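You operate a simulated robot arm through the tools that you are given. There is no shell and no other tool.

You run a simulated two-armed robot. Do the job below in one go: nothing can be reset, and whatever is moved stays where it is left.

## Task
Drop the scrap off the magnet bar into the green tin.
Fine: tin on the scrap seat, bar out, knob off; then knob on, bar in, tin back. Where these are worked on the way, their far stop is far enough and under half their travel is too little: magnet bar.

Only the result counts: the job must be done as asked and must still hold three seconds after the hand-in. Knocking over, shifting, dropping, spilling or breaking anything else fails it.

## Robot
Two 7-joint arms with fingered hands on one trunk that stands fixed in place. Base frame: the origin is at the foot of the trunk, x ahead of it, y to its left, z up. Lengths are in m, angles in degrees, forces in N, time in s.
The left shoulder is at [0.06, 0.177, 1], the right one opposite. With the tool pointing down near the work surface each hand reaches from about 0.44 to 0.96 m from the base axis, measured 20 degrees to its own side. Payload 4 kg a hand.
The tool frame of a hand sits at the grasp point between the pads (the TCP): z along the fingers, y along the line on which they close. The tips reach 0.037 m beyond it. The gripper opens to 0.124 m; its body begins 0.043 m behind the TCP. The gripper is a hand of 3 fingers: y runs from the thumb to the fingers, the wrist lies at [-0.015, -0.108, -0.202] in the tool frame, and closing takes about 1.5 s.
Orientation is told as [roll, pitch, yaw] about the base's x, y, z axes, in that order, counted from this pose: with the fingers straight down and the wrist toward the robot, the tool's x, y and z point along [0, 1, 0], [1, 0, 0] and [0, 0, -1] of the base frame.

## Interface
- The arms move only by the tool send_rows. It takes "left_rows", "right_rows" or both (then of equal length, played together; a hand with none holds still); each is a list of rows, each an object of numbers (a shift or turn left out is 0, a gripper value left out holds the last): "dx", "dy", "dz": the shift along the tool's x, y, z in m; "rx", "ry", "rz": the turn, a rotation vector about the tool's x, y, z in degrees. In form: [{"dx": .., "dy": .., "dz": .., "rx": .., "ry": .., "rz": ..}, ...]. A call has 1 to 20 rows; each row shifts and turns the commanded pose from where the row before left it, along the tool's axes as they then stand. "left_hand" and "right_hand" are, for a hand that has rows, the finger opening in m, from 0 to 0.124, set as the call begins (left out, the last holds). Rows are played at 5 a second. More than 0.05 m and 8.6 degrees between two rows, or a gripper value outside its range, and nothing of the call is played. A pose out of reach is approached as far as the arm can. The call stops where the force on the tool passes 90 N (or 10 N more than at its start, if that is more) or the arm is blocked; 0.2 s more then pass. Each finger travels about 0.072 m/s and halts on what it meets, pressing with about 26 N; the grip force reading is that of the motor and also rises with nothing between the fingers. The clock runs only during rows and for 0.2 s after the last one: add rows that do not move to give the fingers time. The reply holds the time, the measured pose of the TCP, the force on the tool along the base axes, the opening and the grip force, in the units named above and with some noise, with the torque about the TCP (base axes, N m) and any sound that the robot's microphone picked up.
- Cameras (640 x 400 px; columns grow to the right, rows downward): "scene" is now at [0.0632, 0.006, 1.6837]; the picture's right is [0.04, -1.00, 0.00], its down [-0.36, -0.02, -0.93] and it looks along [0.93, 0.04, -0.36] (base axes); focal length 299 px, centre (320, 200). "left" rides on the left gripper at [-0.064, -0.076, -0.137] in its tool frame; the picture's right is [-0.84, -0.26, 0.48], its down [0.48, -0.76, 0.43] and it looks along [0.26, 0.60, 0.76] (tool axes); focal length 256 px, centre (320, 200). "right" rides on the right gripper at [0.064, -0.076, -0.137] in its tool frame; the picture's right is [-0.84, 0.26, -0.48], its down [-0.48, -0.76, 0.43] and it looks along [-0.25, 0.60, 0.76] (tool axes); focal length 256 px, centre (320, 200). There is no depth. A picture from a camera that has moved, and an enlarged one, comes with that camera's place and axes in the base frame and with its lens.
- camera(camera): a new picture of that camera. It takes no simulated time.
- move_column(by): slides the trunk up (or, below 0, down) by that many m; the arms and the scene camera ride with it, the base frame stays. It gives what a move gives, with no picture.
- finger_targets(index, middle, thumb_bend, thumb_turn, hand): sets how far each is bent, from 0 (flat) to 1 (curled in); at 0.3 the hand is open as for a grip, at 0.7 the pads meet at the TCP. One left out holds its place. A second passes; each finger stops where it meets its share of the squeeze, and holds until it gets a number again. A gripper value or a shape takes the hand back. It gives what a move gives, with no picture; readings hold the bend of each and the force on the fingers (four entries, about 0 where the hand has none), thumb and palm. thumb_turn goes from beside the hand (0) to across from the fingers (1), as for a grip.
- hand_shape(shape, hand): the hand has 3 fingers and takes this shape, open, in about a second: jaw (thumb against the fingers, like two jaws); tri (thumb and two fingers); tip (a fingertip pinch); poke (one finger out to press); point (the index stretched); flat (the hand flat); cup (the hand cupped); fist (a fist). The gripper value then closes the fingers along that shape, each until it touches; the sizes above hold for jaw. It gives what a move gives, with no picture.
- aim_head(pan, tilt): turns the head with the scene camera to pan (to the left, within 86 degrees either way) and tilt (down, from -29 to 69), counted from straight ahead of the robot. It gives what a move gives.
- zoom(camera, box): a new picture of the part [left, top, right, bottom] of that camera's present view, enlarged. It takes no simulated time.
- sign_off(): hands the job in; it is judged then, once.

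Nothing tells you positions but the pictures and the camera data. Unless the task says otherwise, let go and move clear before handing in.

The tools are called after ">>>" by a JSON object that holds its "fn" and its "kwargs". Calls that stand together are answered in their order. send_rows: Moves the arms, as the interface text tells. Its arguments: {"type":"object","properties":{"left_rows":{"type":"array"},"left_hand":{"type":"number"},"right_rows":{"type":"array"},"right_hand":{"type":"number"}},"required":[]} The other tools are called the same way: move_column (by) moves the trunk up or down; hand_shape (shape, hand) gives the hand a shape; finger_targets (index, middle, thumb_bend, thumb_turn, hand) moves the fingers one by one; aim_head (pan, tilt) turns the head that bears the scene camera; camera (camera) takes a picture; zoom (camera, box) takes an enlarged picture of a part of a camera's view; sign_off () hands the job in.

At the start:

```text
t: 0.0
left_tool_pos: [0.4002, 0.1818, 1.5857]
left_tcp_rot: [0.0, -0.1, 0.0]
left_ft_force: [0.4, -0.4, -0.2]
left_ft_torque: [0.0, 0.0, 0.01]
left_opening: 0.1237
left_finger_force: 0.1
left_shape: jaw
left_bend: [0.3, 0.3, 0.3, 0.98]
left_finger forces: [0.0, 0.0, 0.1, 0.0, 0.0, 0.1]
right_tool_pos: [0.409, -0.1622, 1.6012]
right_tcp_rot: [-0.1, 0.0, 0.1]
right_ft_force: [1.2, -1.1, -0.1]
right_ft_torque: [-0.02, 0.0, 0.01]
right_opening: 0.123
right_finger_force: 0.1
right_shape: jaw
right_bend: [0.3, 0.3, 0.3, 0.98]
right_finger forces: [0.0, 0.0, 0.1, 0.0, 0.0, 0.1]
trunk travel left (down, up): [-0.525, 0.065]
head pan, tilt (commanded): [2.5, 21.1]
```

scene: 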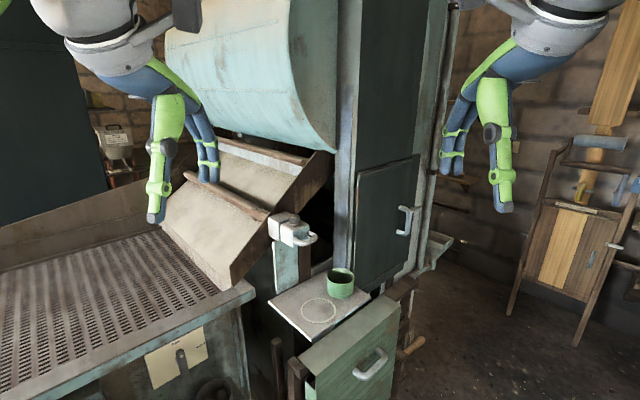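
right: 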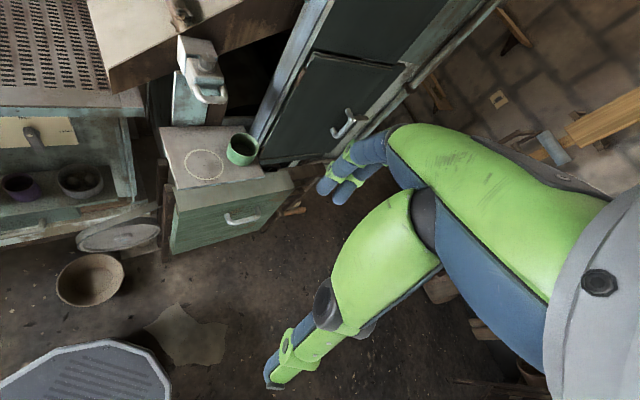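
left: 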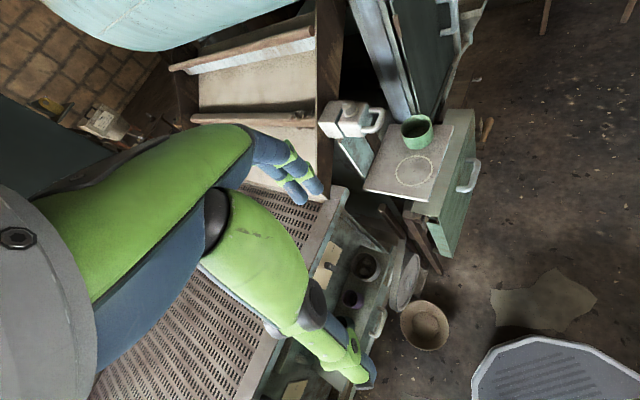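

I see a green tin standing on a small shelf next to a drawn circle (probably the scrap seat), and above it a white block with a handle that could be the magnet bar. I'll take a closer look before moving anything.

>>> {"fn": "zoom", "kwargs": {"camera": "scene", "box": [220, 180, 420, 305]}}

>>> {"fn": "zoom", "kwargs": {"camera": "scene", "box": [240, 240, 440, 400]}}

>>> {"fn": "zoom", "kwargs": {"camera": "left", "box": [300, 70, 500, 200]}}

>>> {"fn": "zoom", "kwargs": {"camera": "right", "box": [140, 20, 300, 200]}}

```text
3.20 times, centred on (320, 242) of scene
camera zoom: at [0.0632, 0.006, 1.6837], right [0.04, -1.0, 0.0], down [-0.36, -0.02, -0.93], along [0.93, 0.04, -0.36], focal length 957 px, centre (320, 64)
```

zoom: 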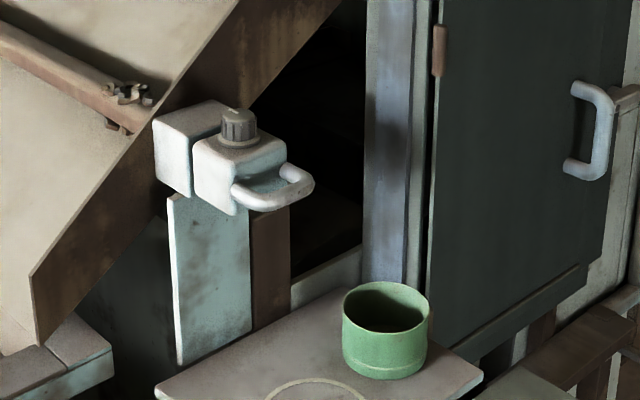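

```text
2.50 times, centred on (340, 320) of scene
camera zoom: at [0.0632, 0.006, 1.6837], right [0.04, -1.0, 0.0], down [-0.36, -0.02, -0.93], along [0.93, 0.04, -0.36], focal length 748 px, centre (270, -100)
```

zoom: 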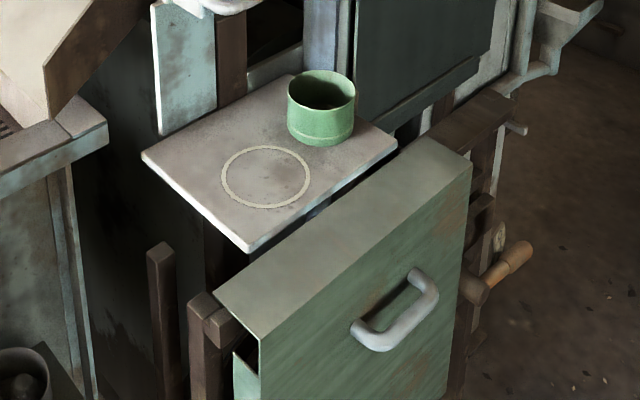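

```text
3.08 times, centred on (400, 135) of left
camera zoom: at [0.3248, 0.1163, 1.7237], right [-0.26, -0.84, -0.48], down [-0.76, 0.48, -0.43], along [0.6, 0.26, -0.76], focal length 788 px, centre (74, 400)
```

zoom: 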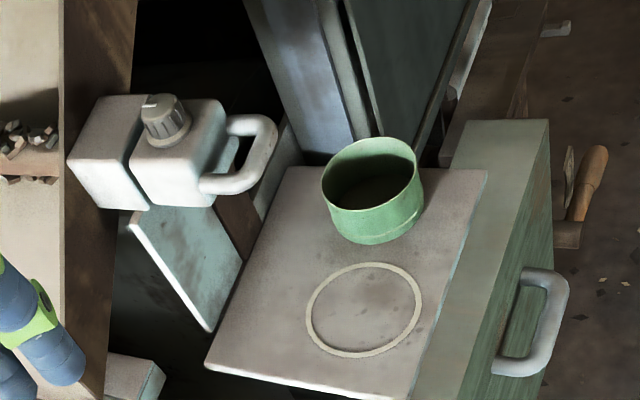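

```text
2.22 times, centred on (220, 110) of right
camera zoom: at [0.3339, -0.0979, 1.7373], right [0.26, -0.84, 0.48], down [-0.76, -0.48, -0.43], along [0.6, -0.25, -0.76], focal length 569 px, centre (542, 400)
```

zoom: 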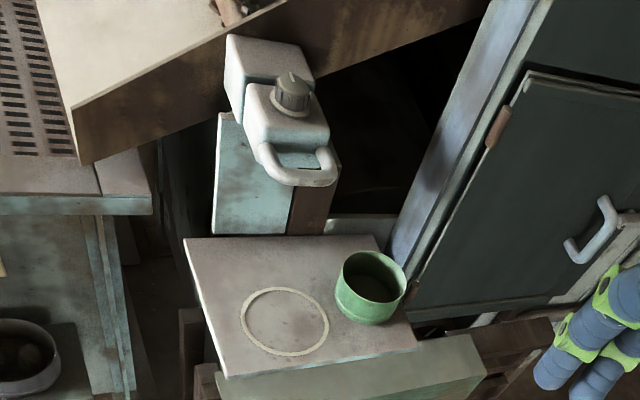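

The white block carries a pointer knob on top and a D-handle. By triangulation the tin is near (0.85, -0.025), the seat ring near (0.754, 0.04, 1.075), the handle near (0.765, 0.063, 1.296) and the knob near (0.82, 0.11, 1.34). I'll zoom in further to check the details.

>>> {"fn": "zoom", "kwargs": {"camera": "scene", "box": [260, 200, 330, 244]}}

>>> {"fn": "zoom", "kwargs": {"camera": "left", "box": [315, 90, 395, 140]}}

>>> {"fn": "zoom", "kwargs": {"camera": "right", "box": [165, 25, 245, 75]}}

>>> {"fn": "zoom", "kwargs": {"camera": "right", "box": [200, 110, 400, 235]}}

>>> {"fn": "zoom", "kwargs": {"camera": "left", "box": [160, 20, 340, 140]}}

```text
9.09 times, centred on (295, 222) of scene
camera zoom: at [0.0632, 0.006, 1.6837], right [0.04, -1.0, 0.0], down [-0.36, -0.02, -0.93], along [0.93, 0.04, -0.36], focal length 2720 px, centre (547, 0)
```

zoom: 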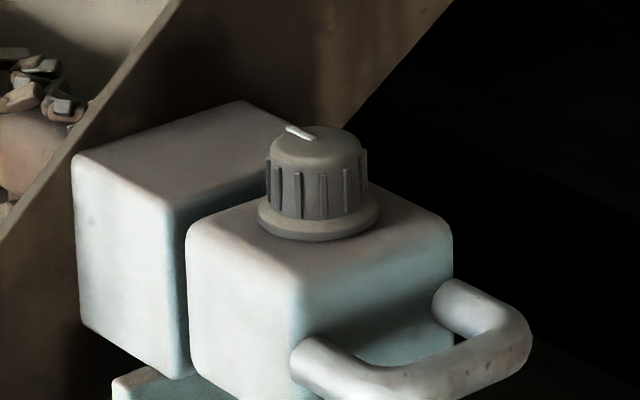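

```text
8.00 times, centred on (355, 115) of left
camera zoom: at [0.3248, 0.1163, 1.7237], right [-0.26, -0.84, -0.48], down [-0.76, 0.48, -0.43], along [0.6, 0.26, -0.76], focal length 2048 px, centre (40, 880)
```

zoom: 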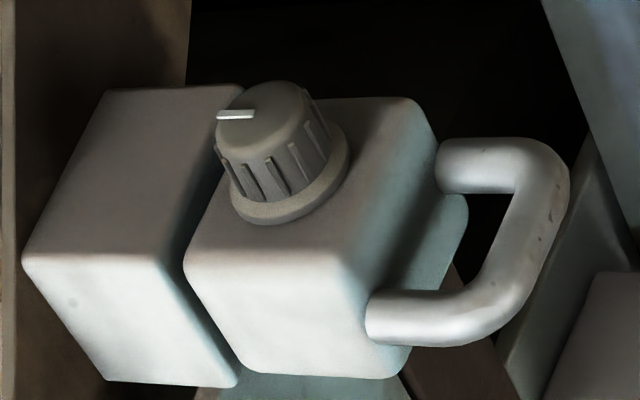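

```text
8.00 times, centred on (205, 50) of right
camera zoom: at [0.3339, -0.0979, 1.7373], right [0.26, -0.84, 0.48], down [-0.76, -0.48, -0.43], along [0.6, -0.25, -0.76], focal length 2048 px, centre (1240, 1400)
```

zoom: 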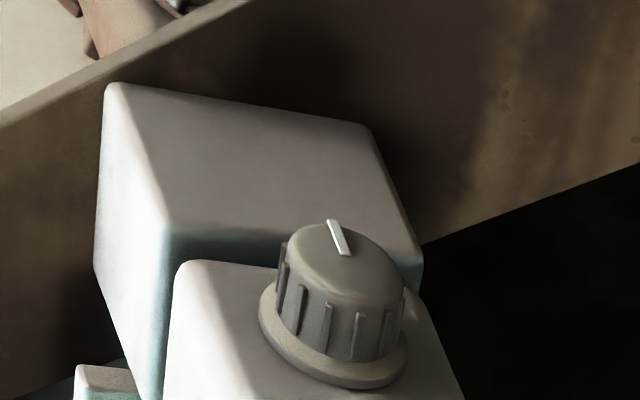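

```text
3.20 times, centred on (300, 172) of right
camera zoom: at [0.3339, -0.0979, 1.7373], right [0.26, -0.84, 0.48], down [-0.76, -0.48, -0.43], along [0.6, -0.25, -0.76], focal length 819 px, centre (384, 288)
```

zoom: 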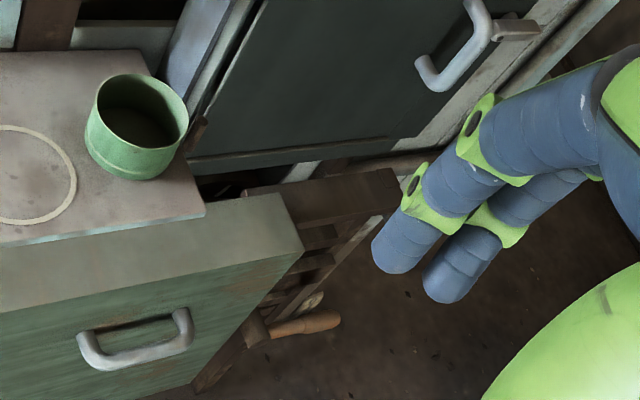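

```text
3.33 times, centred on (250, 80) of left
camera zoom: at [0.3248, 0.1163, 1.7237], right [-0.26, -0.84, -0.48], down [-0.76, 0.48, -0.43], along [0.6, 0.26, -0.76], focal length 853 px, centre (553, 600)
```

zoom: 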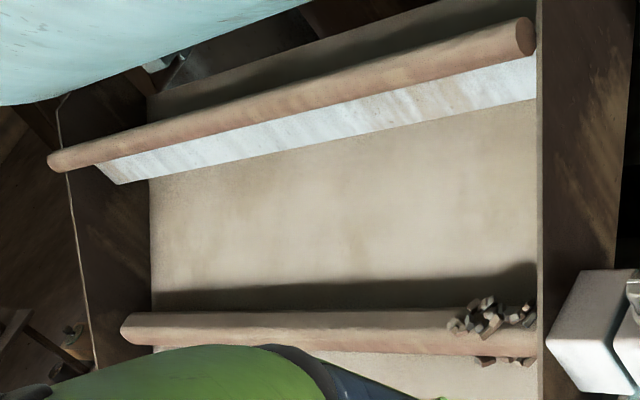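

The magnet bar is the lower rail across the chute, with the scrap stuck at its right end. It runs through the fixed block, and the knob block and handle are on its outer end. I'll look at the hand's geometry and the far end of the shelf before moving.

>>> {"fn": "zoom", "kwargs": {"camera": "scene", "box": [400, 0, 640, 230]}}

>>> {"fn": "zoom", "kwargs": {"camera": "scene", "box": [120, 0, 280, 240]}}

>>> {"fn": "aim_head", "kwargs": {"pan": 0, "tilt": 45}}

>>> {"fn": "camera", "kwargs": {"camera": "scene"}}

```text
1.74 times, centred on (520, 115) of scene
camera zoom: at [0.0632, 0.006, 1.6837], right [0.04, -1.0, 0.0], down [-0.36, -0.02, -0.93], along [0.93, 0.04, -0.36], focal length 520 px, centre (-28, 348)
```

zoom: 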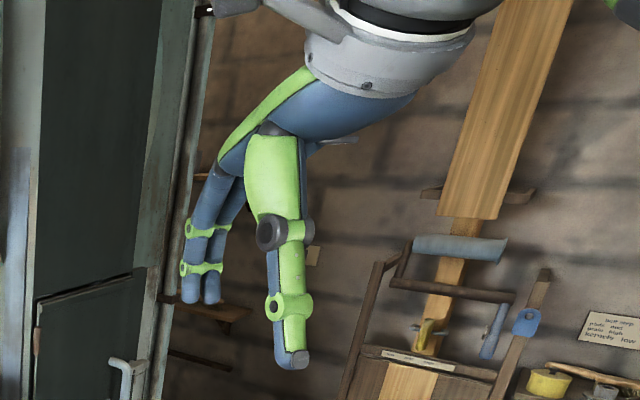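

```text
1.67 times, centred on (200, 120) of scene
camera zoom: at [0.0632, 0.006, 1.6837], right [0.04, -1.0, 0.0], down [-0.36, -0.02, -0.93], along [0.93, 0.04, -0.36], focal length 499 px, centre (520, 333)
```

zoom: 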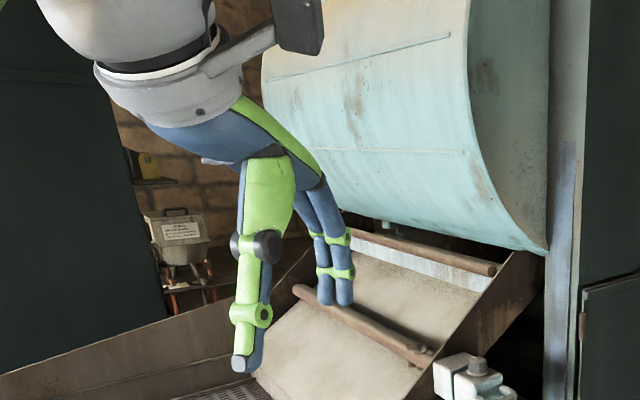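

```text
t: 0.9
left_tool_pos: [0.401, 0.1812, 1.5863]
left_tcp_rot: [0.0, 0.0, 0.0]
left_ft_force: [-0.3, -1.0, -0.6]
left_ft_torque: [0.01, 0.0, 0.02]
left_opening: 0.1236
left_finger_force: 0.1
left_shape: jaw
left_bend: [0.3, 0.3, 0.3, 0.98]
left_finger forces: [0.0, 0.0, 0.0, 0.0, 0.0, 0.0]
right_tool_pos: [0.4091, -0.1613, 1.6015]
right_tcp_rot: [0.0, -0.1, 0.0]
right_ft_force: [-0.2, 0.2, 0.1]
right_ft_torque: [0.0, 0.0, 0.01]
right_opening: 0.1234
right_finger_force: 0.0
right_shape: jaw
right_bend: [0.3, 0.3, 0.3, 0.98]
right_finger forces: [0.0, 0.0, 0.1, 0.0, 0.0, 0.1]
trunk travel left (down, up): [-0.525, 0.065]
head pan, tilt (commanded): [0.0, 45.0]
```

```text
taken
camera scene: at [0.0517, 0.002, 1.6468], right [0.0, -1.0, 0.0], down [-0.71, 0.0, -0.71], along [0.71, 0.0, -0.71], focal length 299 px, centre (320, 200)
```

scene: 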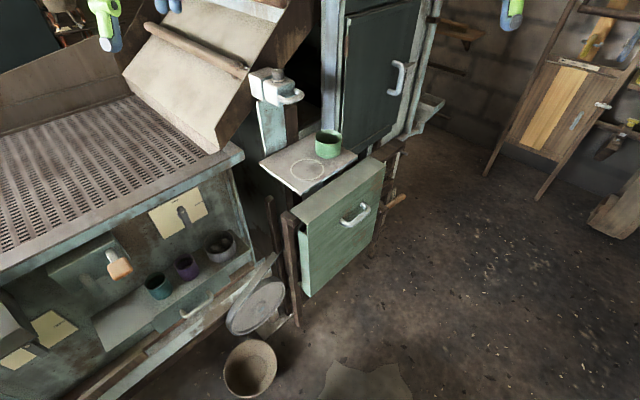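

The hand has two slim fingers and a thumb. I'll take close zooms from this steeper head view to refine the shelf, tin and handle positions.

>>> {"fn": "zoom", "kwargs": {"camera": "scene", "box": [240, 120, 400, 220]}}

>>> {"fn": "zoom", "kwargs": {"camera": "scene", "box": [240, 60, 320, 110]}}

```text
4.00 times, centred on (320, 170) of scene
camera zoom: at [0.0517, 0.002, 1.6468], right [0.0, -1.0, 0.0], down [-0.71, 0.0, -0.71], along [0.71, 0.0, -0.71], focal length 1197 px, centre (320, 320)
```

zoom: 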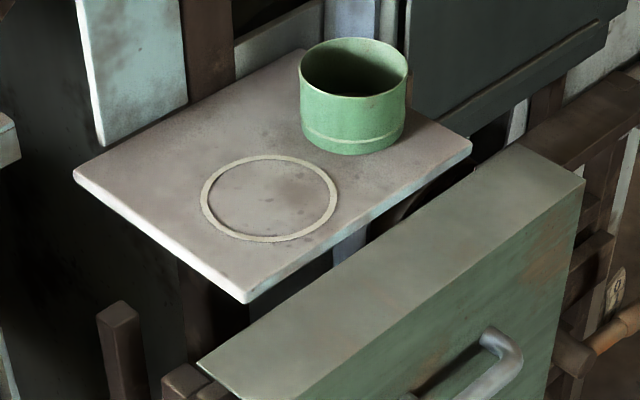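

```text
8.00 times, centred on (280, 85) of scene
camera zoom: at [0.0517, 0.002, 1.6468], right [0.0, -1.0, 0.0], down [-0.71, 0.0, -0.71], along [0.71, 0.0, -0.71], focal length 2393 px, centre (640, 1120)
```

zoom: 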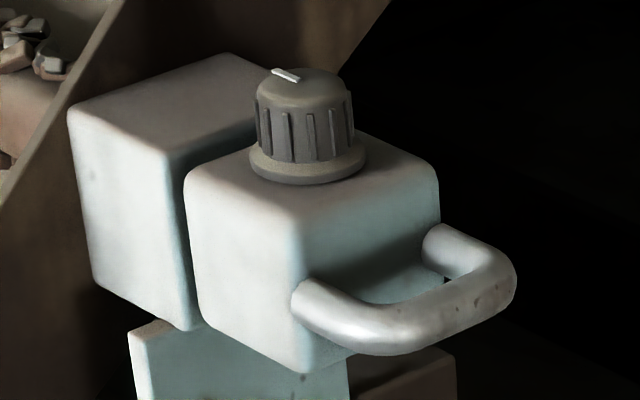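

The shelf top is at z≈1.074, the tin rim at z≈1.127 (radius about 0.044), and the machine is turned about 45° to the base. The tin's current centre is about (0.850, -0.025), which I'll need for putting it back. I'll bring the right hand over, turned 46°, to pinch the tin's near wall.

>>> {"fn": "send_rows", "kwargs": {"right_rows": [{"rz": -7.667}, {"rz": -7.667}, {"rz": -7.667}, {"rz": -7.667}, {"rz": -7.667}, {"rz": -7.665}, {"dx": -0.02238, "dy": 0.02592, "dz": 0.015}, {"dx": -0.02238, "dy": 0.02592, "dz": 0.015}, {"dx": -0.02238, "dy": 0.02592, "dz": 0.015}, {"dx": -0.02238, "dy": 0.02592, "dz": 0.015}, {"dx": -0.02238, "dy": 0.02592, "dz": 0.015}, {"dx": -0.02238, "dy": 0.02592, "dz": 0.015}, {"dx": -0.02238, "dy": 0.02592, "dz": 0.015}, {"dx": -0.02238, "dy": 0.02592, "dz": 0.015}, {"dx": -0.02238, "dy": 0.02592, "dz": 0.015}, {"dx": -0.02238, "dy": 0.02592, "dz": 0.015}, {}], "right_hand": 0.07}}

>>> {"fn": "camera", "kwargs": {"camera": "right"}}

>>> {"fn": "camera", "kwargs": {"camera": "scene"}}

```text
t: 4.5
left_tool_pos: [0.4006, 0.1818, 1.5863]
left_tcp_rot: [0.0, -0.1, 0.0]
left_ft_force: [0.3, 0.7, 1.7]
left_ft_torque: [0.0, -0.04, 0.02]
left_opening: 0.1239
left_finger_force: 0.1
left_shape: jaw
left_bend: [0.3, 0.3, 0.3, 0.98]
left_finger forces: [0.0, 0.0, 0.0, 0.0, 0.0, 0.0]
right_tool_pos: [0.7314, -0.1312, 1.4366]
right_tcp_rot: [0.0, 0.0, 46.2]
right_ft_force: [-0.7, -0.6, -0.5]
right_ft_torque: [0.02, 0.02, -0.01]
right_opening: 0.0703
right_finger_force: 0.1
right_shape: jaw
right_bend: [0.39, 0.43, 0.54, 0.99]
right_finger forces: [0.0, 0.0, 0.0, 0.0, 0.0, 0.0]
right hand out of reach, approached as far as the arm can: row 15, 16
trunk travel left (down, up): [-0.525, 0.065]
head pan, tilt (commanded): [0.0, 45.0]
```

```text
taken
camera right: at [0.6337, -0.1412, 1.5731], right [0.78, -0.4, 0.48], down [-0.18, -0.88, -0.43], along [0.6, 0.25, -0.76], focal length 256 px, centre (320, 200)
```

right: 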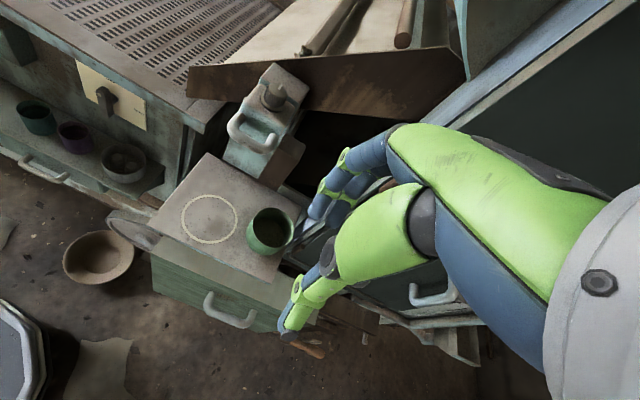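

```text
taken
camera scene: at [0.0514, 0.0021, 1.6467], right [0.0, -1.0, 0.0], down [-0.71, 0.0, -0.71], along [0.71, 0.0, -0.71], focal length 299 px, centre (320, 200)
```

scene: 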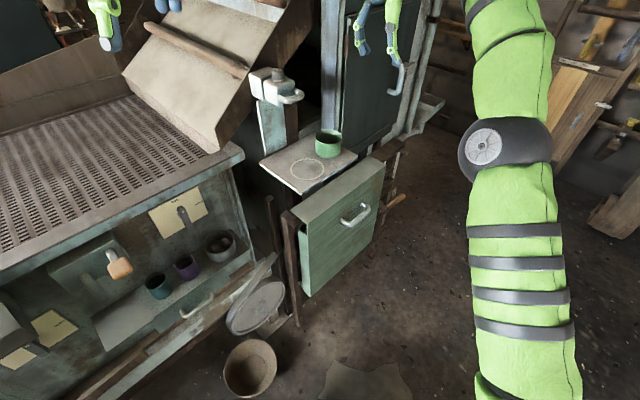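

The arm hit its reach limit at that height, but the limit eases lower down. I'll go down toward z≈1.26 first and see where the pose ends up.

>>> {"fn": "send_rows", "kwargs": {"right_rows": [{"dz": 0.036}, {"dz": 0.036}, {"dz": 0.036}, {"dz": 0.036}, {"dz": 0.036}, {}]}}

```text
t: 5.9
left_tool_pos: [0.4002, 0.1806, 1.5867]
left_tcp_rot: [0.0, 0.0, 0.0]
left_ft_force: [-0.1, 0.3, 0.8]
left_ft_torque: [-0.04, 0.06, 0.01]
left_opening: 0.1237
left_finger_force: 0.0
left_shape: jaw
left_bend: [0.3, 0.3, 0.3, 0.98]
left_finger forces: [0.0, 0.0, 0.1, 0.1, 0.0, 0.0]
right_tool_pos: [0.7318, -0.1307, 1.258]
right_tcp_rot: [0.0, 0.0, 46.2]
right_ft_force: [-0.6, -0.5, -0.4]
right_ft_torque: [0.04, 0.01, 0.0]
right_opening: 0.0705
right_finger_force: 0.1
right_shape: jaw
right_bend: [0.39, 0.43, 0.54, 0.99]
right_finger forces: [0.1, 0.0, 0.1, 0.0, 0.1, 0.1]
trunk travel left (down, up): [-0.525, 0.065]
head pan, tilt (commanded): [0.0, 45.0]
```

>>> {"fn": "send_rows", "kwargs": {"right_rows": [{"dx": -0.00236, "dy": 0.02304, "dz": 0.0116}, {"dx": -0.00236, "dy": 0.02304, "dz": 0.0116}, {"dx": -0.00236, "dy": 0.02304, "dz": 0.0116}, {"dx": -0.00236, "dy": 0.02304, "dz": 0.0116}, {"dx": -0.00236, "dy": 0.02304, "dz": 0.0116}, {}]}}

>>> {"fn": "camera", "kwargs": {"camera": "right"}}

>>> {"fn": "zoom", "kwargs": {"camera": "scene", "box": [240, 60, 440, 200]}}

```text
t: 7.3
left_tool_pos: [0.4011, 0.1806, 1.5863]
left_tcp_rot: [0.0, 0.0, 0.0]
left_ft_force: [-0.5, -0.1, 0.4]
left_ft_torque: [-0.01, -0.04, -0.01]
left_opening: 0.1238
left_finger_force: 0.1
left_shape: jaw
left_bend: [0.3, 0.3, 0.3, 0.98]
left_finger forces: [0.1, 0.0, 0.0, 0.1, 0.0, 0.0]
right_tool_pos: [0.8199, -0.0569, 1.1982]
right_tcp_rot: [0.0, 0.1, 46.0]
right_ft_force: [0.5, 0.3, 0.5]
right_ft_torque: [-0.01, -0.02, 0.0]
right_opening: 0.0703
right_finger_force: 0.0
right_shape: jaw
right_bend: [0.39, 0.43, 0.54, 0.99]
right_finger forces: [0.0, 0.0, 0.2, 0.1, 0.1, 0.1]
trunk travel left (down, up): [-0.525, 0.065]
head pan, tilt (commanded): [0.0, 45.0]
```

```text
taken
camera right: at [0.7225, -0.066, 1.335], right [0.78, -0.4, 0.48], down [-0.18, -0.88, -0.43], along [0.6, 0.25, -0.76], focal length 256 px, centre (320, 200)
```

right: 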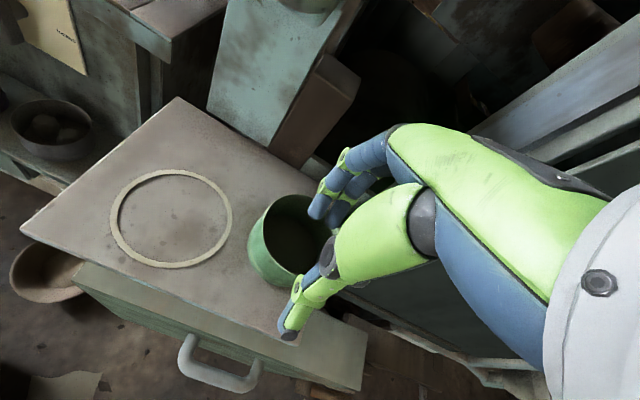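

```text
2.86 times, centred on (340, 130) of scene
camera zoom: at [0.0512, 0.0017, 1.6468], right [0.0, -1.0, 0.0], down [-0.71, 0.0, -0.71], along [0.71, 0.0, -0.71], focal length 855 px, centre (263, 400)
```

zoom: 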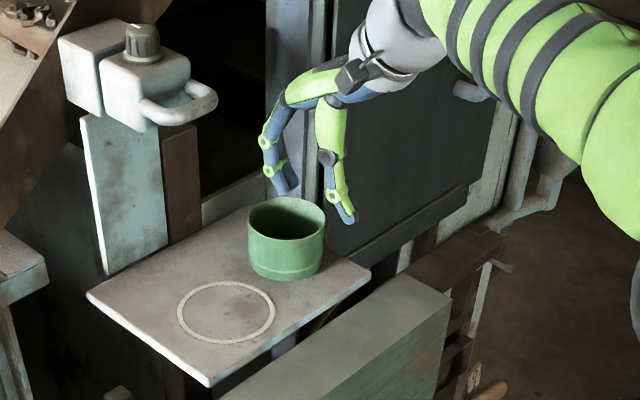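

The hand is over the tin's near wall, with the thumb outside and the fingers inside. I'll lower it until the pads overlap the wall, keeping the tips above the tin's floor.

>>> {"fn": "send_rows", "kwargs": {"right_rows": [{"dz": 0.018}, {"dz": 0.018}, {"dz": 0.018}, {"dz": 0.016}, {}]}}

>>> {"fn": "camera", "kwargs": {"camera": "right"}}

>>> {"fn": "zoom", "kwargs": {"camera": "scene", "box": [280, 90, 380, 170]}}

```text
t: 8.5
left_tool_pos: [0.4007, 0.1809, 1.5859]
left_tcp_rot: [0.0, -0.1, 0.0]
left_ft_force: [-0.3, 0.9, -0.1]
left_ft_torque: [-0.01, -0.01, 0.03]
left_opening: 0.1235
left_finger_force: 0.1
left_shape: jaw
left_bend: [0.3, 0.3, 0.3, 0.98]
left_finger forces: [0.0, 0.1, 0.1, 0.1, 0.0, 0.0]
right_tool_pos: [0.8205, -0.0568, 1.1299]
right_tcp_rot: [0.0, 0.0, 46.0]
right_ft_force: [-0.2, -0.7, 0.5]
right_ft_torque: [0.0, 0.02, -0.01]
right_opening: 0.0702
right_finger_force: 0.2
right_shape: jaw
right_bend: [0.39, 0.43, 0.54, 0.99]
right_finger forces: [0.0, 0.0, 0.1, 0.0, 0.0, 0.1]
trunk travel left (down, up): [-0.525, 0.065]
head pan, tilt (commanded): [0.0, 45.0]
```

```text
taken
camera right: at [0.7225, -0.0655, 1.265], right [0.78, -0.4, 0.48], down [-0.18, -0.88, -0.43], along [0.6, 0.25, -0.76], focal length 256 px, centre (320, 200)
```

right: 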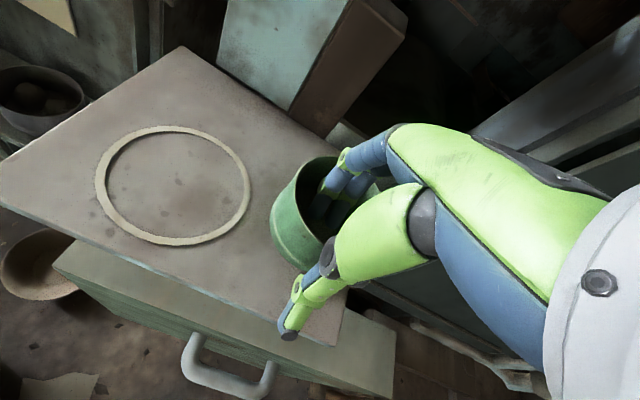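

```text
5.00 times, centred on (330, 130) of scene
camera zoom: at [0.0516, 0.0021, 1.6467], right [0.0, -1.0, 0.0], down [-0.71, 0.0, -0.71], along [0.71, 0.0, -0.71], focal length 1496 px, centre (270, 550)
```

zoom: 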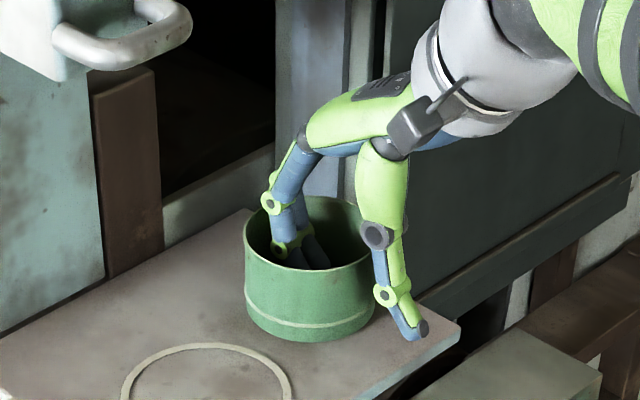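

>>> {"fn": "send_rows", "kwargs": {"right_rows": [{}, {}, {}, {}, {}, {}, {}, {}], "right_hand": 0.0}}

>>> {"fn": "camera", "kwargs": {"camera": "right"}}

>>> {"fn": "zoom", "kwargs": {"camera": "scene", "box": [280, 90, 380, 170]}}

```text
t: 10.3
left_tool_pos: [0.3994, 0.1804, 1.5856]
left_tcp_rot: [-0.1, 0.1, 0.0]
left_ft_force: [0.7, -0.4, 0.2]
left_ft_torque: [-0.01, 0.01, 0.0]
left_opening: 0.1237
left_finger_force: 0.1
left_shape: jaw
left_bend: [0.3, 0.3, 0.3, 0.98]
left_finger forces: [0.1, 0.0, 0.0, 0.1, 0.0, 0.0]
right_tool_pos: [0.8211, -0.0563, 1.1286]
right_tcp_rot: [-0.1, -0.2, 46.0]
right_ft_force: [0.8, -0.6, 9.2]
right_ft_torque: [0.56, -0.66, -0.07]
right_opening: 0.0099
right_finger_force: 26.1
right_shape: jaw
right_bend: [0.63, 0.66, 0.68, 1.0]
right_finger forces: [21.0, 11.9, 0.0, 0.1, 31.0, 0.0]
trunk travel left (down, up): [-0.525, 0.065]
head pan, tilt (commanded): [0.0, 45.0]
```

```text
taken
camera right: at [0.7218, -0.0656, 1.2659], right [0.78, -0.4, 0.48], down [-0.18, -0.88, -0.44], along [0.6, 0.25, -0.76], focal length 256 px, centre (320, 200)
```

right: 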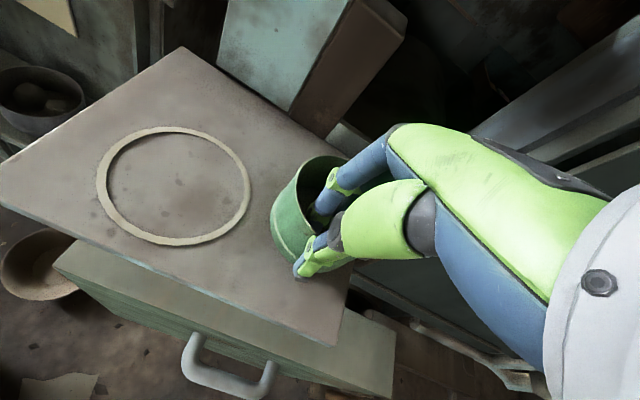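

```text
5.00 times, centred on (330, 130) of scene
camera zoom: at [0.0507, 0.002, 1.6468], right [0.0, -1.0, 0.0], down [-0.71, 0.0, -0.71], along [0.71, 0.0, -0.71], focal length 1496 px, centre (270, 550)
```

zoom: 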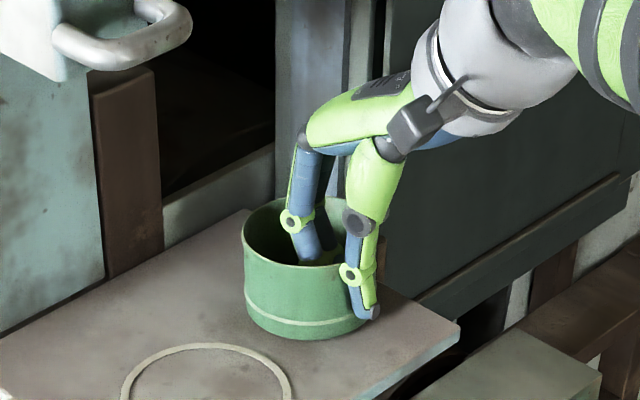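

The near wall is gripped with about 26 N. I'll lift slightly and check that the tin comes along level.

>>> {"fn": "send_rows", "kwargs": {"right_rows": [{"dz": -0.004}, {"dz": -0.004}, {"dz": -0.004}, {"dz": -0.003}, {}]}}

>>> {"fn": "camera", "kwargs": {"camera": "right"}}

>>> {"fn": "zoom", "kwargs": {"camera": "scene", "box": [280, 90, 380, 170]}}

```text
t: 11.5
left_tool_pos: [0.4007, 0.1807, 1.5861]
left_tcp_rot: [-0.1, 0.0, -0.1]
left_ft_force: [-0.6, 0.3, 0.6]
left_ft_torque: [0.0, 0.01, 0.01]
left_opening: 0.1235
left_finger_force: 0.0
left_shape: jaw
left_bend: [0.3, 0.3, 0.3, 0.98]
left_finger forces: [0.0, 0.0, 0.0, 0.0, 0.0, 0.0]
right_tool_pos: [0.82, -0.0554, 1.1431]
right_tcp_rot: [0.1, 0.0, 46.1]
right_ft_force: [0.1, 0.8, 2.1]
right_ft_torque: [0.18, -0.22, -0.01]
right_opening: 0.0069
right_finger_force: 26.3
right_shape: jaw
right_bend: [0.64, 0.67, 0.74, 1.0]
right_finger forces: [16.2, 9.0, 0.0, 0.1, 22.9, 0.1]
trunk travel left (down, up): [-0.525, 0.065]
head pan, tilt (commanded): [0.0, 45.0]
```

```text
taken
camera right: at [0.7227, -0.0654, 1.2798], right [0.78, -0.4, 0.48], down [-0.18, -0.88, -0.43], along [0.6, 0.25, -0.76], focal length 256 px, centre (320, 200)
```

right: 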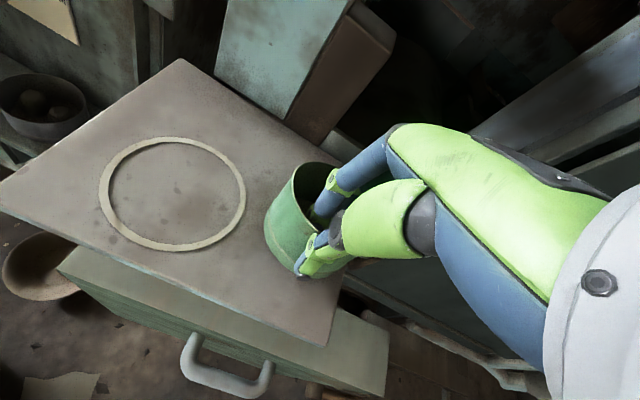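

```text
5.00 times, centred on (330, 130) of scene
camera zoom: at [0.0516, 0.0021, 1.6467], right [0.0, -1.0, 0.0], down [-0.71, 0.0, -0.71], along [0.71, 0.0, -0.71], focal length 1496 px, centre (270, 550)
```

zoom: 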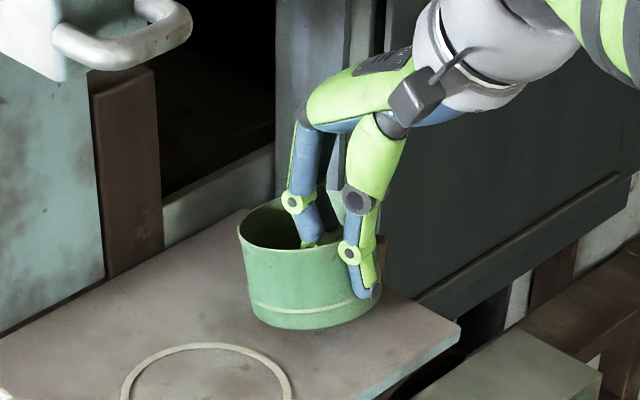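

Lifting by the wall makes the tin tilt in the grip, so I'll set it back flat and slide it along the shelf.

>>> {"fn": "send_rows", "kwargs": {"right_rows": [{"dz": 0.004}, {"dz": 0.004}, {"dz": 0.004}, {"dz": 0.002}, {}]}}

>>> {"fn": "zoom", "kwargs": {"camera": "scene", "box": [280, 90, 380, 170]}}

```text
t: 12.7
left_tool_pos: [0.3998, 0.181, 1.5869]
left_tcp_rot: [0.0, -0.1, 0.0]
left_ft_force: [-0.7, -0.7, -0.3]
left_ft_torque: [0.02, 0.01, 0.0]
left_opening: 0.1238
left_finger_force: 0.0
left_shape: jaw
left_bend: [0.3, 0.3, 0.3, 0.98]
left_finger forces: [0.0, 0.0, 0.0, 0.0, 0.1, 0.0]
right_tool_pos: [0.8191, -0.0563, 1.1308]
right_tcp_rot: [0.0, -0.1, 46.0]
right_ft_force: [-3.0, -2.1, 11.9]
right_ft_torque: [0.62, -0.64, -0.02]
right_opening: 0.0091
right_finger_force: 26.1
right_shape: jaw
right_bend: [0.64, 0.66, 0.74, 1.0]
right_finger forces: [21.5, 12.4, 0.1, 0.0, 34.7, 0.0]
trunk travel left (down, up): [-0.525, 0.065]
head pan, tilt (commanded): [0.0, 45.0]
```

```text
5.00 times, centred on (330, 130) of scene
camera zoom: at [0.0502, 0.0018, 1.6468], right [0.0, -1.0, 0.0], down [-0.71, 0.0, -0.71], along [0.71, 0.0, -0.71], focal length 1496 px, centre (270, 550)
```

zoom: 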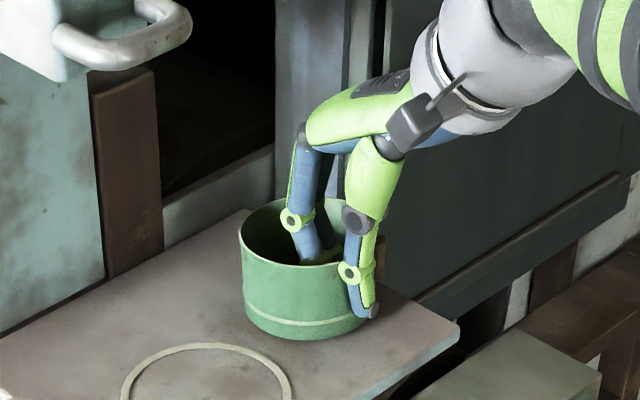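

The tin is flat again. I'll ease the downward press a little and slide it to the seat ring in small rows.

>>> {"fn": "send_rows", "kwargs": {"right_rows": [{"dz": -0.002}, {"dx": 0.01121, "dy": -0.00242}, {"dx": 0.01121, "dy": -0.00242}, {"dx": 0.01121, "dy": -0.00242}, {"dx": 0.01121, "dy": -0.00242}, {"dx": 0.01121, "dy": -0.00242}, {}]}}

>>> {"fn": "zoom", "kwargs": {"camera": "scene", "box": [260, 90, 360, 190]}}

```text
t: 14.3
left_tool_pos: [0.4007, 0.1811, 1.587]
left_tcp_rot: [0.0, 0.0, 0.0]
left_ft_force: [-0.4, -0.4, -0.4]
left_ft_torque: [0.01, -0.04, 0.02]
left_opening: 0.1238
left_finger_force: 0.0
left_shape: jaw
left_bend: [0.3, 0.3, 0.3, 0.98]
left_finger forces: [0.0, 0.0, 0.0, 0.0, 0.0, 0.0]
right_tool_pos: [0.7719, -0.0237, 1.133]
right_tcp_rot: [0.1, 0.0, 46.0]
right_ft_force: [2.8, -2.2, 7.8]
right_ft_torque: [0.35, -0.7, -0.24]
right_opening: 0.0089
right_finger_force: 25.9
right_shape: jaw
right_bend: [0.63, 0.68, 0.74, 1.0]
right_finger forces: [28.1, 7.3, 0.0, 0.0, 29.7, 0.1]
trunk travel left (down, up): [-0.525, 0.065]
head pan, tilt (commanded): [0.0, 45.0]
```

```text
4.00 times, centred on (310, 140) of scene
camera zoom: at [0.0511, 0.0017, 1.6468], right [0.0, -1.0, 0.0], down [-0.71, 0.0, -0.71], along [0.71, 0.0, -0.71], focal length 1197 px, centre (360, 440)
```

zoom: 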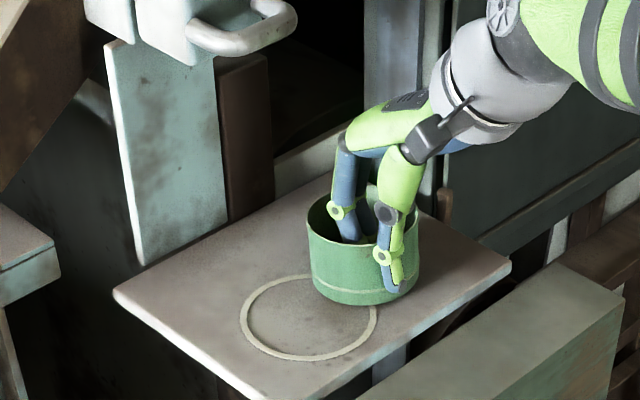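

>>> {"fn": "send_rows", "kwargs": {"right_rows": [{"dx": 0.0114, "dy": -0.0015}, {"dx": 0.0114, "dy": -0.0015}, {"dx": 0.0114, "dy": -0.0015}, {"dx": 0.0114, "dy": -0.0015}, {"dx": 0.0114, "dy": -0.0015}, {}]}}

>>> {"fn": "zoom", "kwargs": {"camera": "scene", "box": [260, 90, 360, 190]}}

>>> {"fn": "camera", "kwargs": {"camera": "left"}}

```text
t: 15.7
left_tool_pos: [0.3988, 0.1809, 1.5857]
left_tcp_rot: [-0.1, 0.0, 0.0]
left_ft_force: [0.7, 0.0, 0.5]
left_ft_torque: [-0.02, -0.02, 0.0]
left_opening: 0.1236
left_finger_force: 0.0
left_shape: jaw
left_bend: [0.3, 0.3, 0.3, 0.98]
left_finger forces: [0.1, 0.0, 0.1, 0.0, 0.0, 0.1]
right_tool_pos: [0.7258, 0.0084, 1.1332]
right_tcp_rot: [0.0, 0.0, 46.1]
right_ft_force: [3.0, -1.6, 8.2]
right_ft_torque: [0.32, -0.7, -0.24]
right_opening: 0.0088
right_finger_force: 26.4
right_shape: jaw
right_bend: [0.63, 0.68, 0.74, 1.0]
right_finger forces: [28.2, 7.1, 0.1, 0.0, 29.4, 0.1]
trunk travel left (down, up): [-0.525, 0.065]
head pan, tilt (commanded): [0.0, 45.0]
```

```text
4.00 times, centred on (310, 140) of scene
camera zoom: at [0.0512, 0.0017, 1.6468], right [0.0, -1.0, 0.0], down [-0.71, 0.0, -0.71], along [0.71, 0.0, -0.71], focal length 1197 px, centre (360, 440)
```

zoom: 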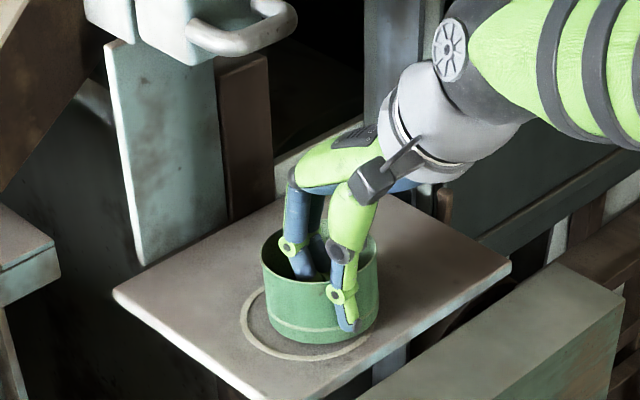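

```text
taken
camera left: at [0.3244, 0.1159, 1.7238], right [-0.26, -0.84, -0.48], down [-0.76, 0.48, -0.43], along [0.6, 0.26, -0.76], focal length 256 px, centre (320, 200)
```

left: 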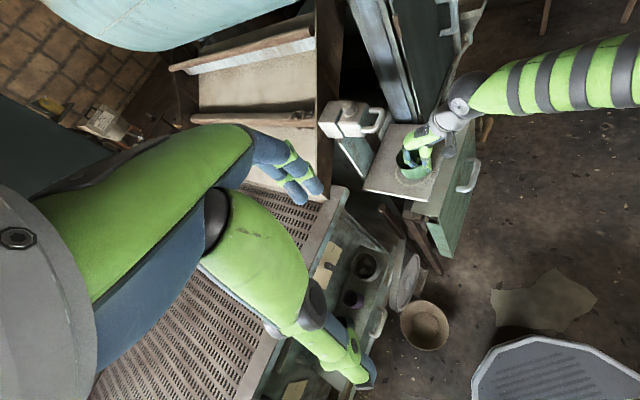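

The tin is almost centred, about 1 cm short. One more small slide should do it.

>>> {"fn": "send_rows", "kwargs": {"right_rows": [{"dx": 0.0055}, {"dx": 0.0055}, {}]}}

>>> {"fn": "zoom", "kwargs": {"camera": "scene", "box": [270, 130, 350, 190]}}

```text
t: 16.5
left_tool_pos: [0.4014, 0.1808, 1.5869]
left_tcp_rot: [-0.1, 0.0, 0.0]
left_ft_force: [-0.1, 0.6, 0.2]
left_ft_torque: [-0.03, -0.01, 0.0]
left_opening: 0.1236
left_finger_force: 0.1
left_shape: jaw
left_bend: [0.3, 0.3, 0.3, 0.98]
left_finger forces: [0.0, 0.0, 0.0, 0.1, 0.0, 0.1]
right_tool_pos: [0.7175, 0.0155, 1.1333]
right_tcp_rot: [0.0, -0.1, 46.0]
right_ft_force: [1.8, -1.9, 8.2]
right_ft_torque: [0.28, -0.7, -0.28]
right_opening: 0.0085
right_finger_force: 26.4
right_shape: jaw
right_bend: [0.63, 0.68, 0.74, 0.99]
right_finger forces: [29.1, 6.6, 0.0, 0.0, 29.8, 0.0]
trunk travel left (down, up): [-0.525, 0.065]
head pan, tilt (commanded): [0.0, 45.0]
```

```text
6.67 times, centred on (310, 160) of scene
camera zoom: at [0.0512, 0.0017, 1.6468], right [0.0, -1.0, 0.0], down [-0.71, 0.0, -0.71], along [0.71, 0.0, -0.71], focal length 1994 px, centre (387, 467)
```

zoom: 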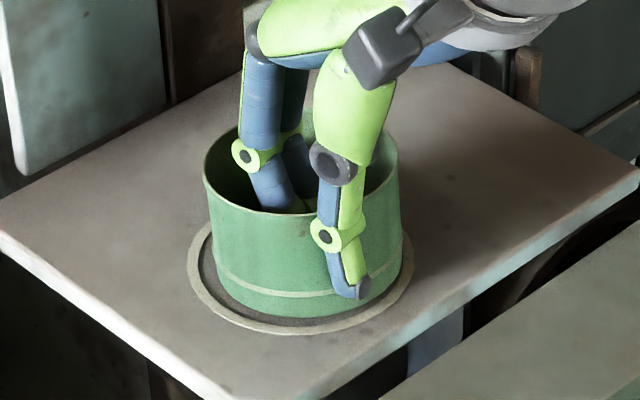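

The tin now sits inside the ring, so I'll release it.

>>> {"fn": "send_rows", "kwargs": {"right_rows": [{}, {}, {}, {}, {}], "right_hand": 0.055}}

>>> {"fn": "zoom", "kwargs": {"camera": "scene", "box": [260, 80, 360, 190]}}

>>> {"fn": "camera", "kwargs": {"camera": "right"}}

```text
t: 17.7
left_tool_pos: [0.4024, 0.182, 1.5868]
left_tcp_rot: [0.0, 0.0, 0.0]
left_ft_force: [0.5, -0.6, -0.7]
left_ft_torque: [-0.02, 0.0, 0.0]
left_opening: 0.1236
left_finger_force: 0.0
left_shape: jaw
left_bend: [0.3, 0.3, 0.3, 0.98]
left_finger forces: [0.1, 0.0, 0.0, 0.0, 0.0, 0.0]
right_tool_pos: [0.7178, 0.0152, 1.1325]
right_tcp_rot: [0.0, 0.0, 46.1]
right_ft_force: [-0.8, 0.4, -0.1]
right_ft_torque: [0.0, -0.05, 0.01]
right_opening: 0.0548
right_finger_force: 0.0
right_shape: jaw
right_bend: [0.45, 0.48, 0.58, 1.0]
right_finger forces: [0.0, 0.1, 0.0, 0.1, 0.0, 0.0]
trunk travel left (down, up): [-0.525, 0.065]
head pan, tilt (commanded): [0.0, 45.0]
```

```text
3.64 times, centred on (310, 135) of scene
camera zoom: at [0.0518, 0.0021, 1.6467], right [0.0, -1.0, 0.0], down [-0.71, 0.0, -0.71], along [0.71, 0.0, -0.71], focal length 1088 px, centre (356, 436)
```

zoom: 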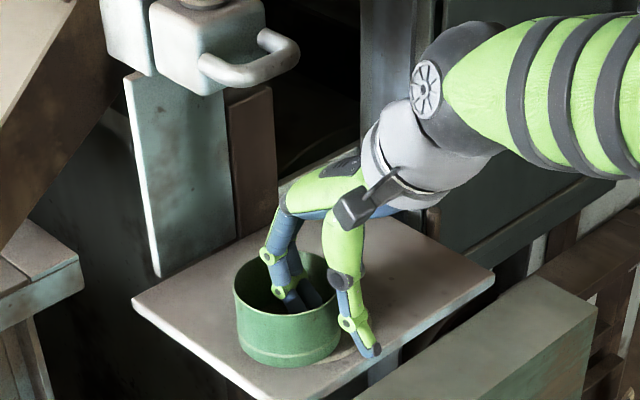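

```text
taken
camera right: at [0.6202, 0.0063, 1.2685], right [0.78, -0.4, 0.48], down [-0.18, -0.88, -0.43], along [0.6, 0.25, -0.76], focal length 256 px, centre (320, 200)
```

right: 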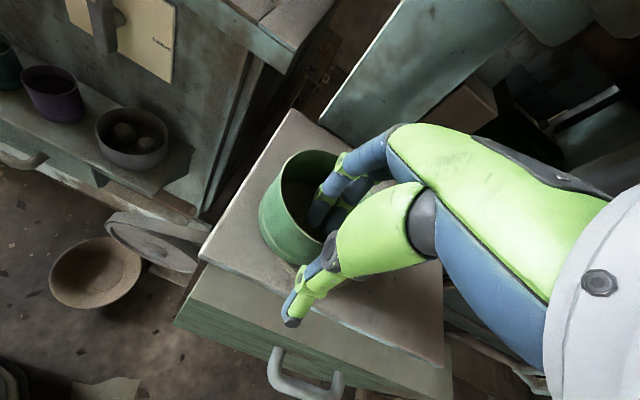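

>>> {"fn": "send_rows", "kwargs": {"right_rows": [{"dz": -0.012, "dy": -0.003}, {"dz": -0.012, "dy": -0.003}, {"dz": -0.012, "dy": -0.003}, {"dz": -0.012, "dy": -0.003}, {"dy": -0.03}, {"dy": -0.03}, {"dy": -0.03}, {"dy": -0.03}, {}]}}

>>> {"fn": "zoom", "kwargs": {"camera": "scene", "box": [260, 80, 360, 190]}}

>>> {"fn": "camera", "kwargs": {"camera": "right"}}

```text
t: 19.7
left_tool_pos: [0.4014, 0.182, 1.5856]
left_tcp_rot: [-0.1, 0.0, 0.0]
left_ft_force: [0.1, 0.1, -0.9]
left_ft_torque: [-0.04, -0.02, 0.01]
left_opening: 0.1236
left_finger_force: 0.2
left_shape: jaw
left_bend: [0.3, 0.3, 0.3, 0.98]
left_finger forces: [0.0, 0.1, 0.1, 0.0, 0.0, 0.0]
right_tool_pos: [0.6264, -0.0775, 1.1803]
right_tcp_rot: [0.0, -0.1, 46.1]
right_ft_force: [0.3, -0.5, 0.4]
right_ft_torque: [0.0, 0.02, -0.01]
right_opening: 0.0549
right_finger_force: 0.0
right_shape: jaw
right_bend: [0.45, 0.48, 0.58, 1.0]
right_finger forces: [0.0, 0.0, 0.0, 0.0, 0.0, 0.1]
trunk travel left (down, up): [-0.525, 0.065]
head pan, tilt (commanded): [0.0, 45.0]
```

```text
3.64 times, centred on (310, 135) of scene
camera zoom: at [0.0521, 0.0023, 1.6467], right [0.0, -1.0, 0.0], down [-0.71, 0.0, -0.71], along [0.71, 0.0, -0.71], focal length 1088 px, centre (356, 436)
```

zoom: 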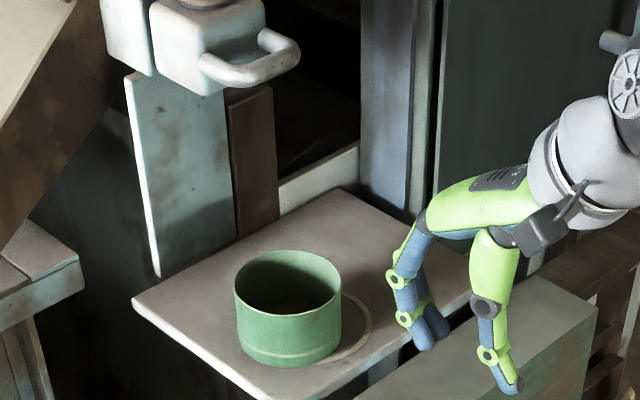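

```text
taken
camera right: at [0.5281, -0.0883, 1.3158], right [0.78, -0.4, 0.48], down [-0.18, -0.88, -0.43], along [0.6, 0.25, -0.76], focal length 256 px, centre (320, 200)
```

right: 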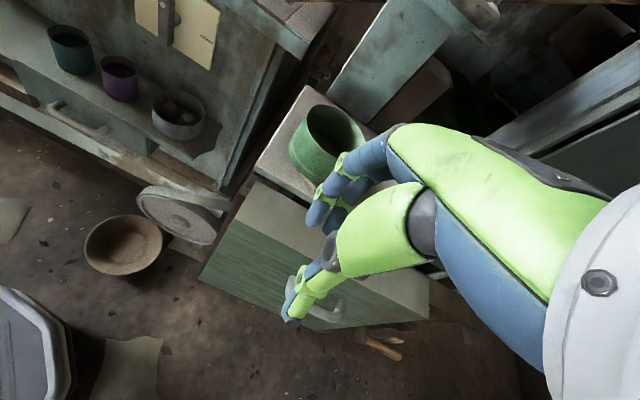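

On release the tin slipped about 1.8 cm to the left of the ring's centre. I'll close the fingers, put the tips inside the tin from the front, staying below the handle, and nudge it back to the right.

>>> {"fn": "send_rows", "kwargs": {"right_rows": [{"dz": -0.006}, {}, {}, {}, {}, {}], "right_hand": 0.0}}

>>> {"fn": "zoom", "kwargs": {"camera": "scene", "box": [340, 90, 440, 190]}}

>>> {"fn": "zoom", "kwargs": {"camera": "scene", "box": [270, 130, 350, 190]}}

```text
t: 21.1
left_tool_pos: [0.4008, 0.1807, 1.5869]
left_tcp_rot: [0.0, 0.0, 0.1]
left_ft_force: [0.9, -0.4, 0.1]
left_ft_torque: [-0.02, -0.03, 0.0]
left_opening: 0.1236
left_finger_force: 0.0
left_shape: jaw
left_bend: [0.3, 0.3, 0.3, 0.98]
left_finger forces: [0.0, 0.1, 0.1, 0.0, 0.1, 0.0]
right_tool_pos: [0.6269, -0.079, 1.1857]
right_tcp_rot: [0.0, 0.0, 46.1]
right_ft_force: [-0.2, 0.9, -0.2]
right_ft_torque: [-0.01, -0.01, 0.01]
right_opening: 0.0
right_finger_force: 25.7
right_shape: jaw
right_bend: [0.7, 0.7, 0.71, 1.0]
right_finger forces: [0.1, 0.0, 0.0, 0.1, 0.0, 0.1]
trunk travel left (down, up): [-0.525, 0.065]
head pan, tilt (commanded): [0.0, 45.0]
```

```text
4.00 times, centred on (390, 140) of scene
camera zoom: at [0.0517, 0.002, 1.6467], right [0.0, -1.0, 0.0], down [-0.71, 0.0, -0.71], along [0.71, 0.0, -0.71], focal length 1197 px, centre (40, 440)
```

zoom: 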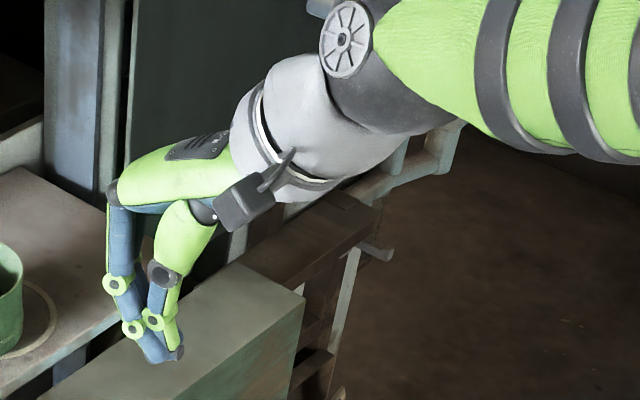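

```text
6.67 times, centred on (310, 160) of scene
camera zoom: at [0.0517, 0.002, 1.6467], right [0.0, -1.0, 0.0], down [-0.71, 0.0, -0.71], along [0.71, 0.0, -0.71], focal length 1994 px, centre (387, 467)
```

zoom: 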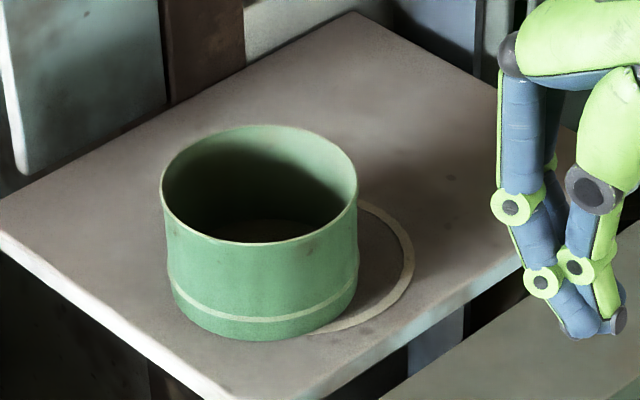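

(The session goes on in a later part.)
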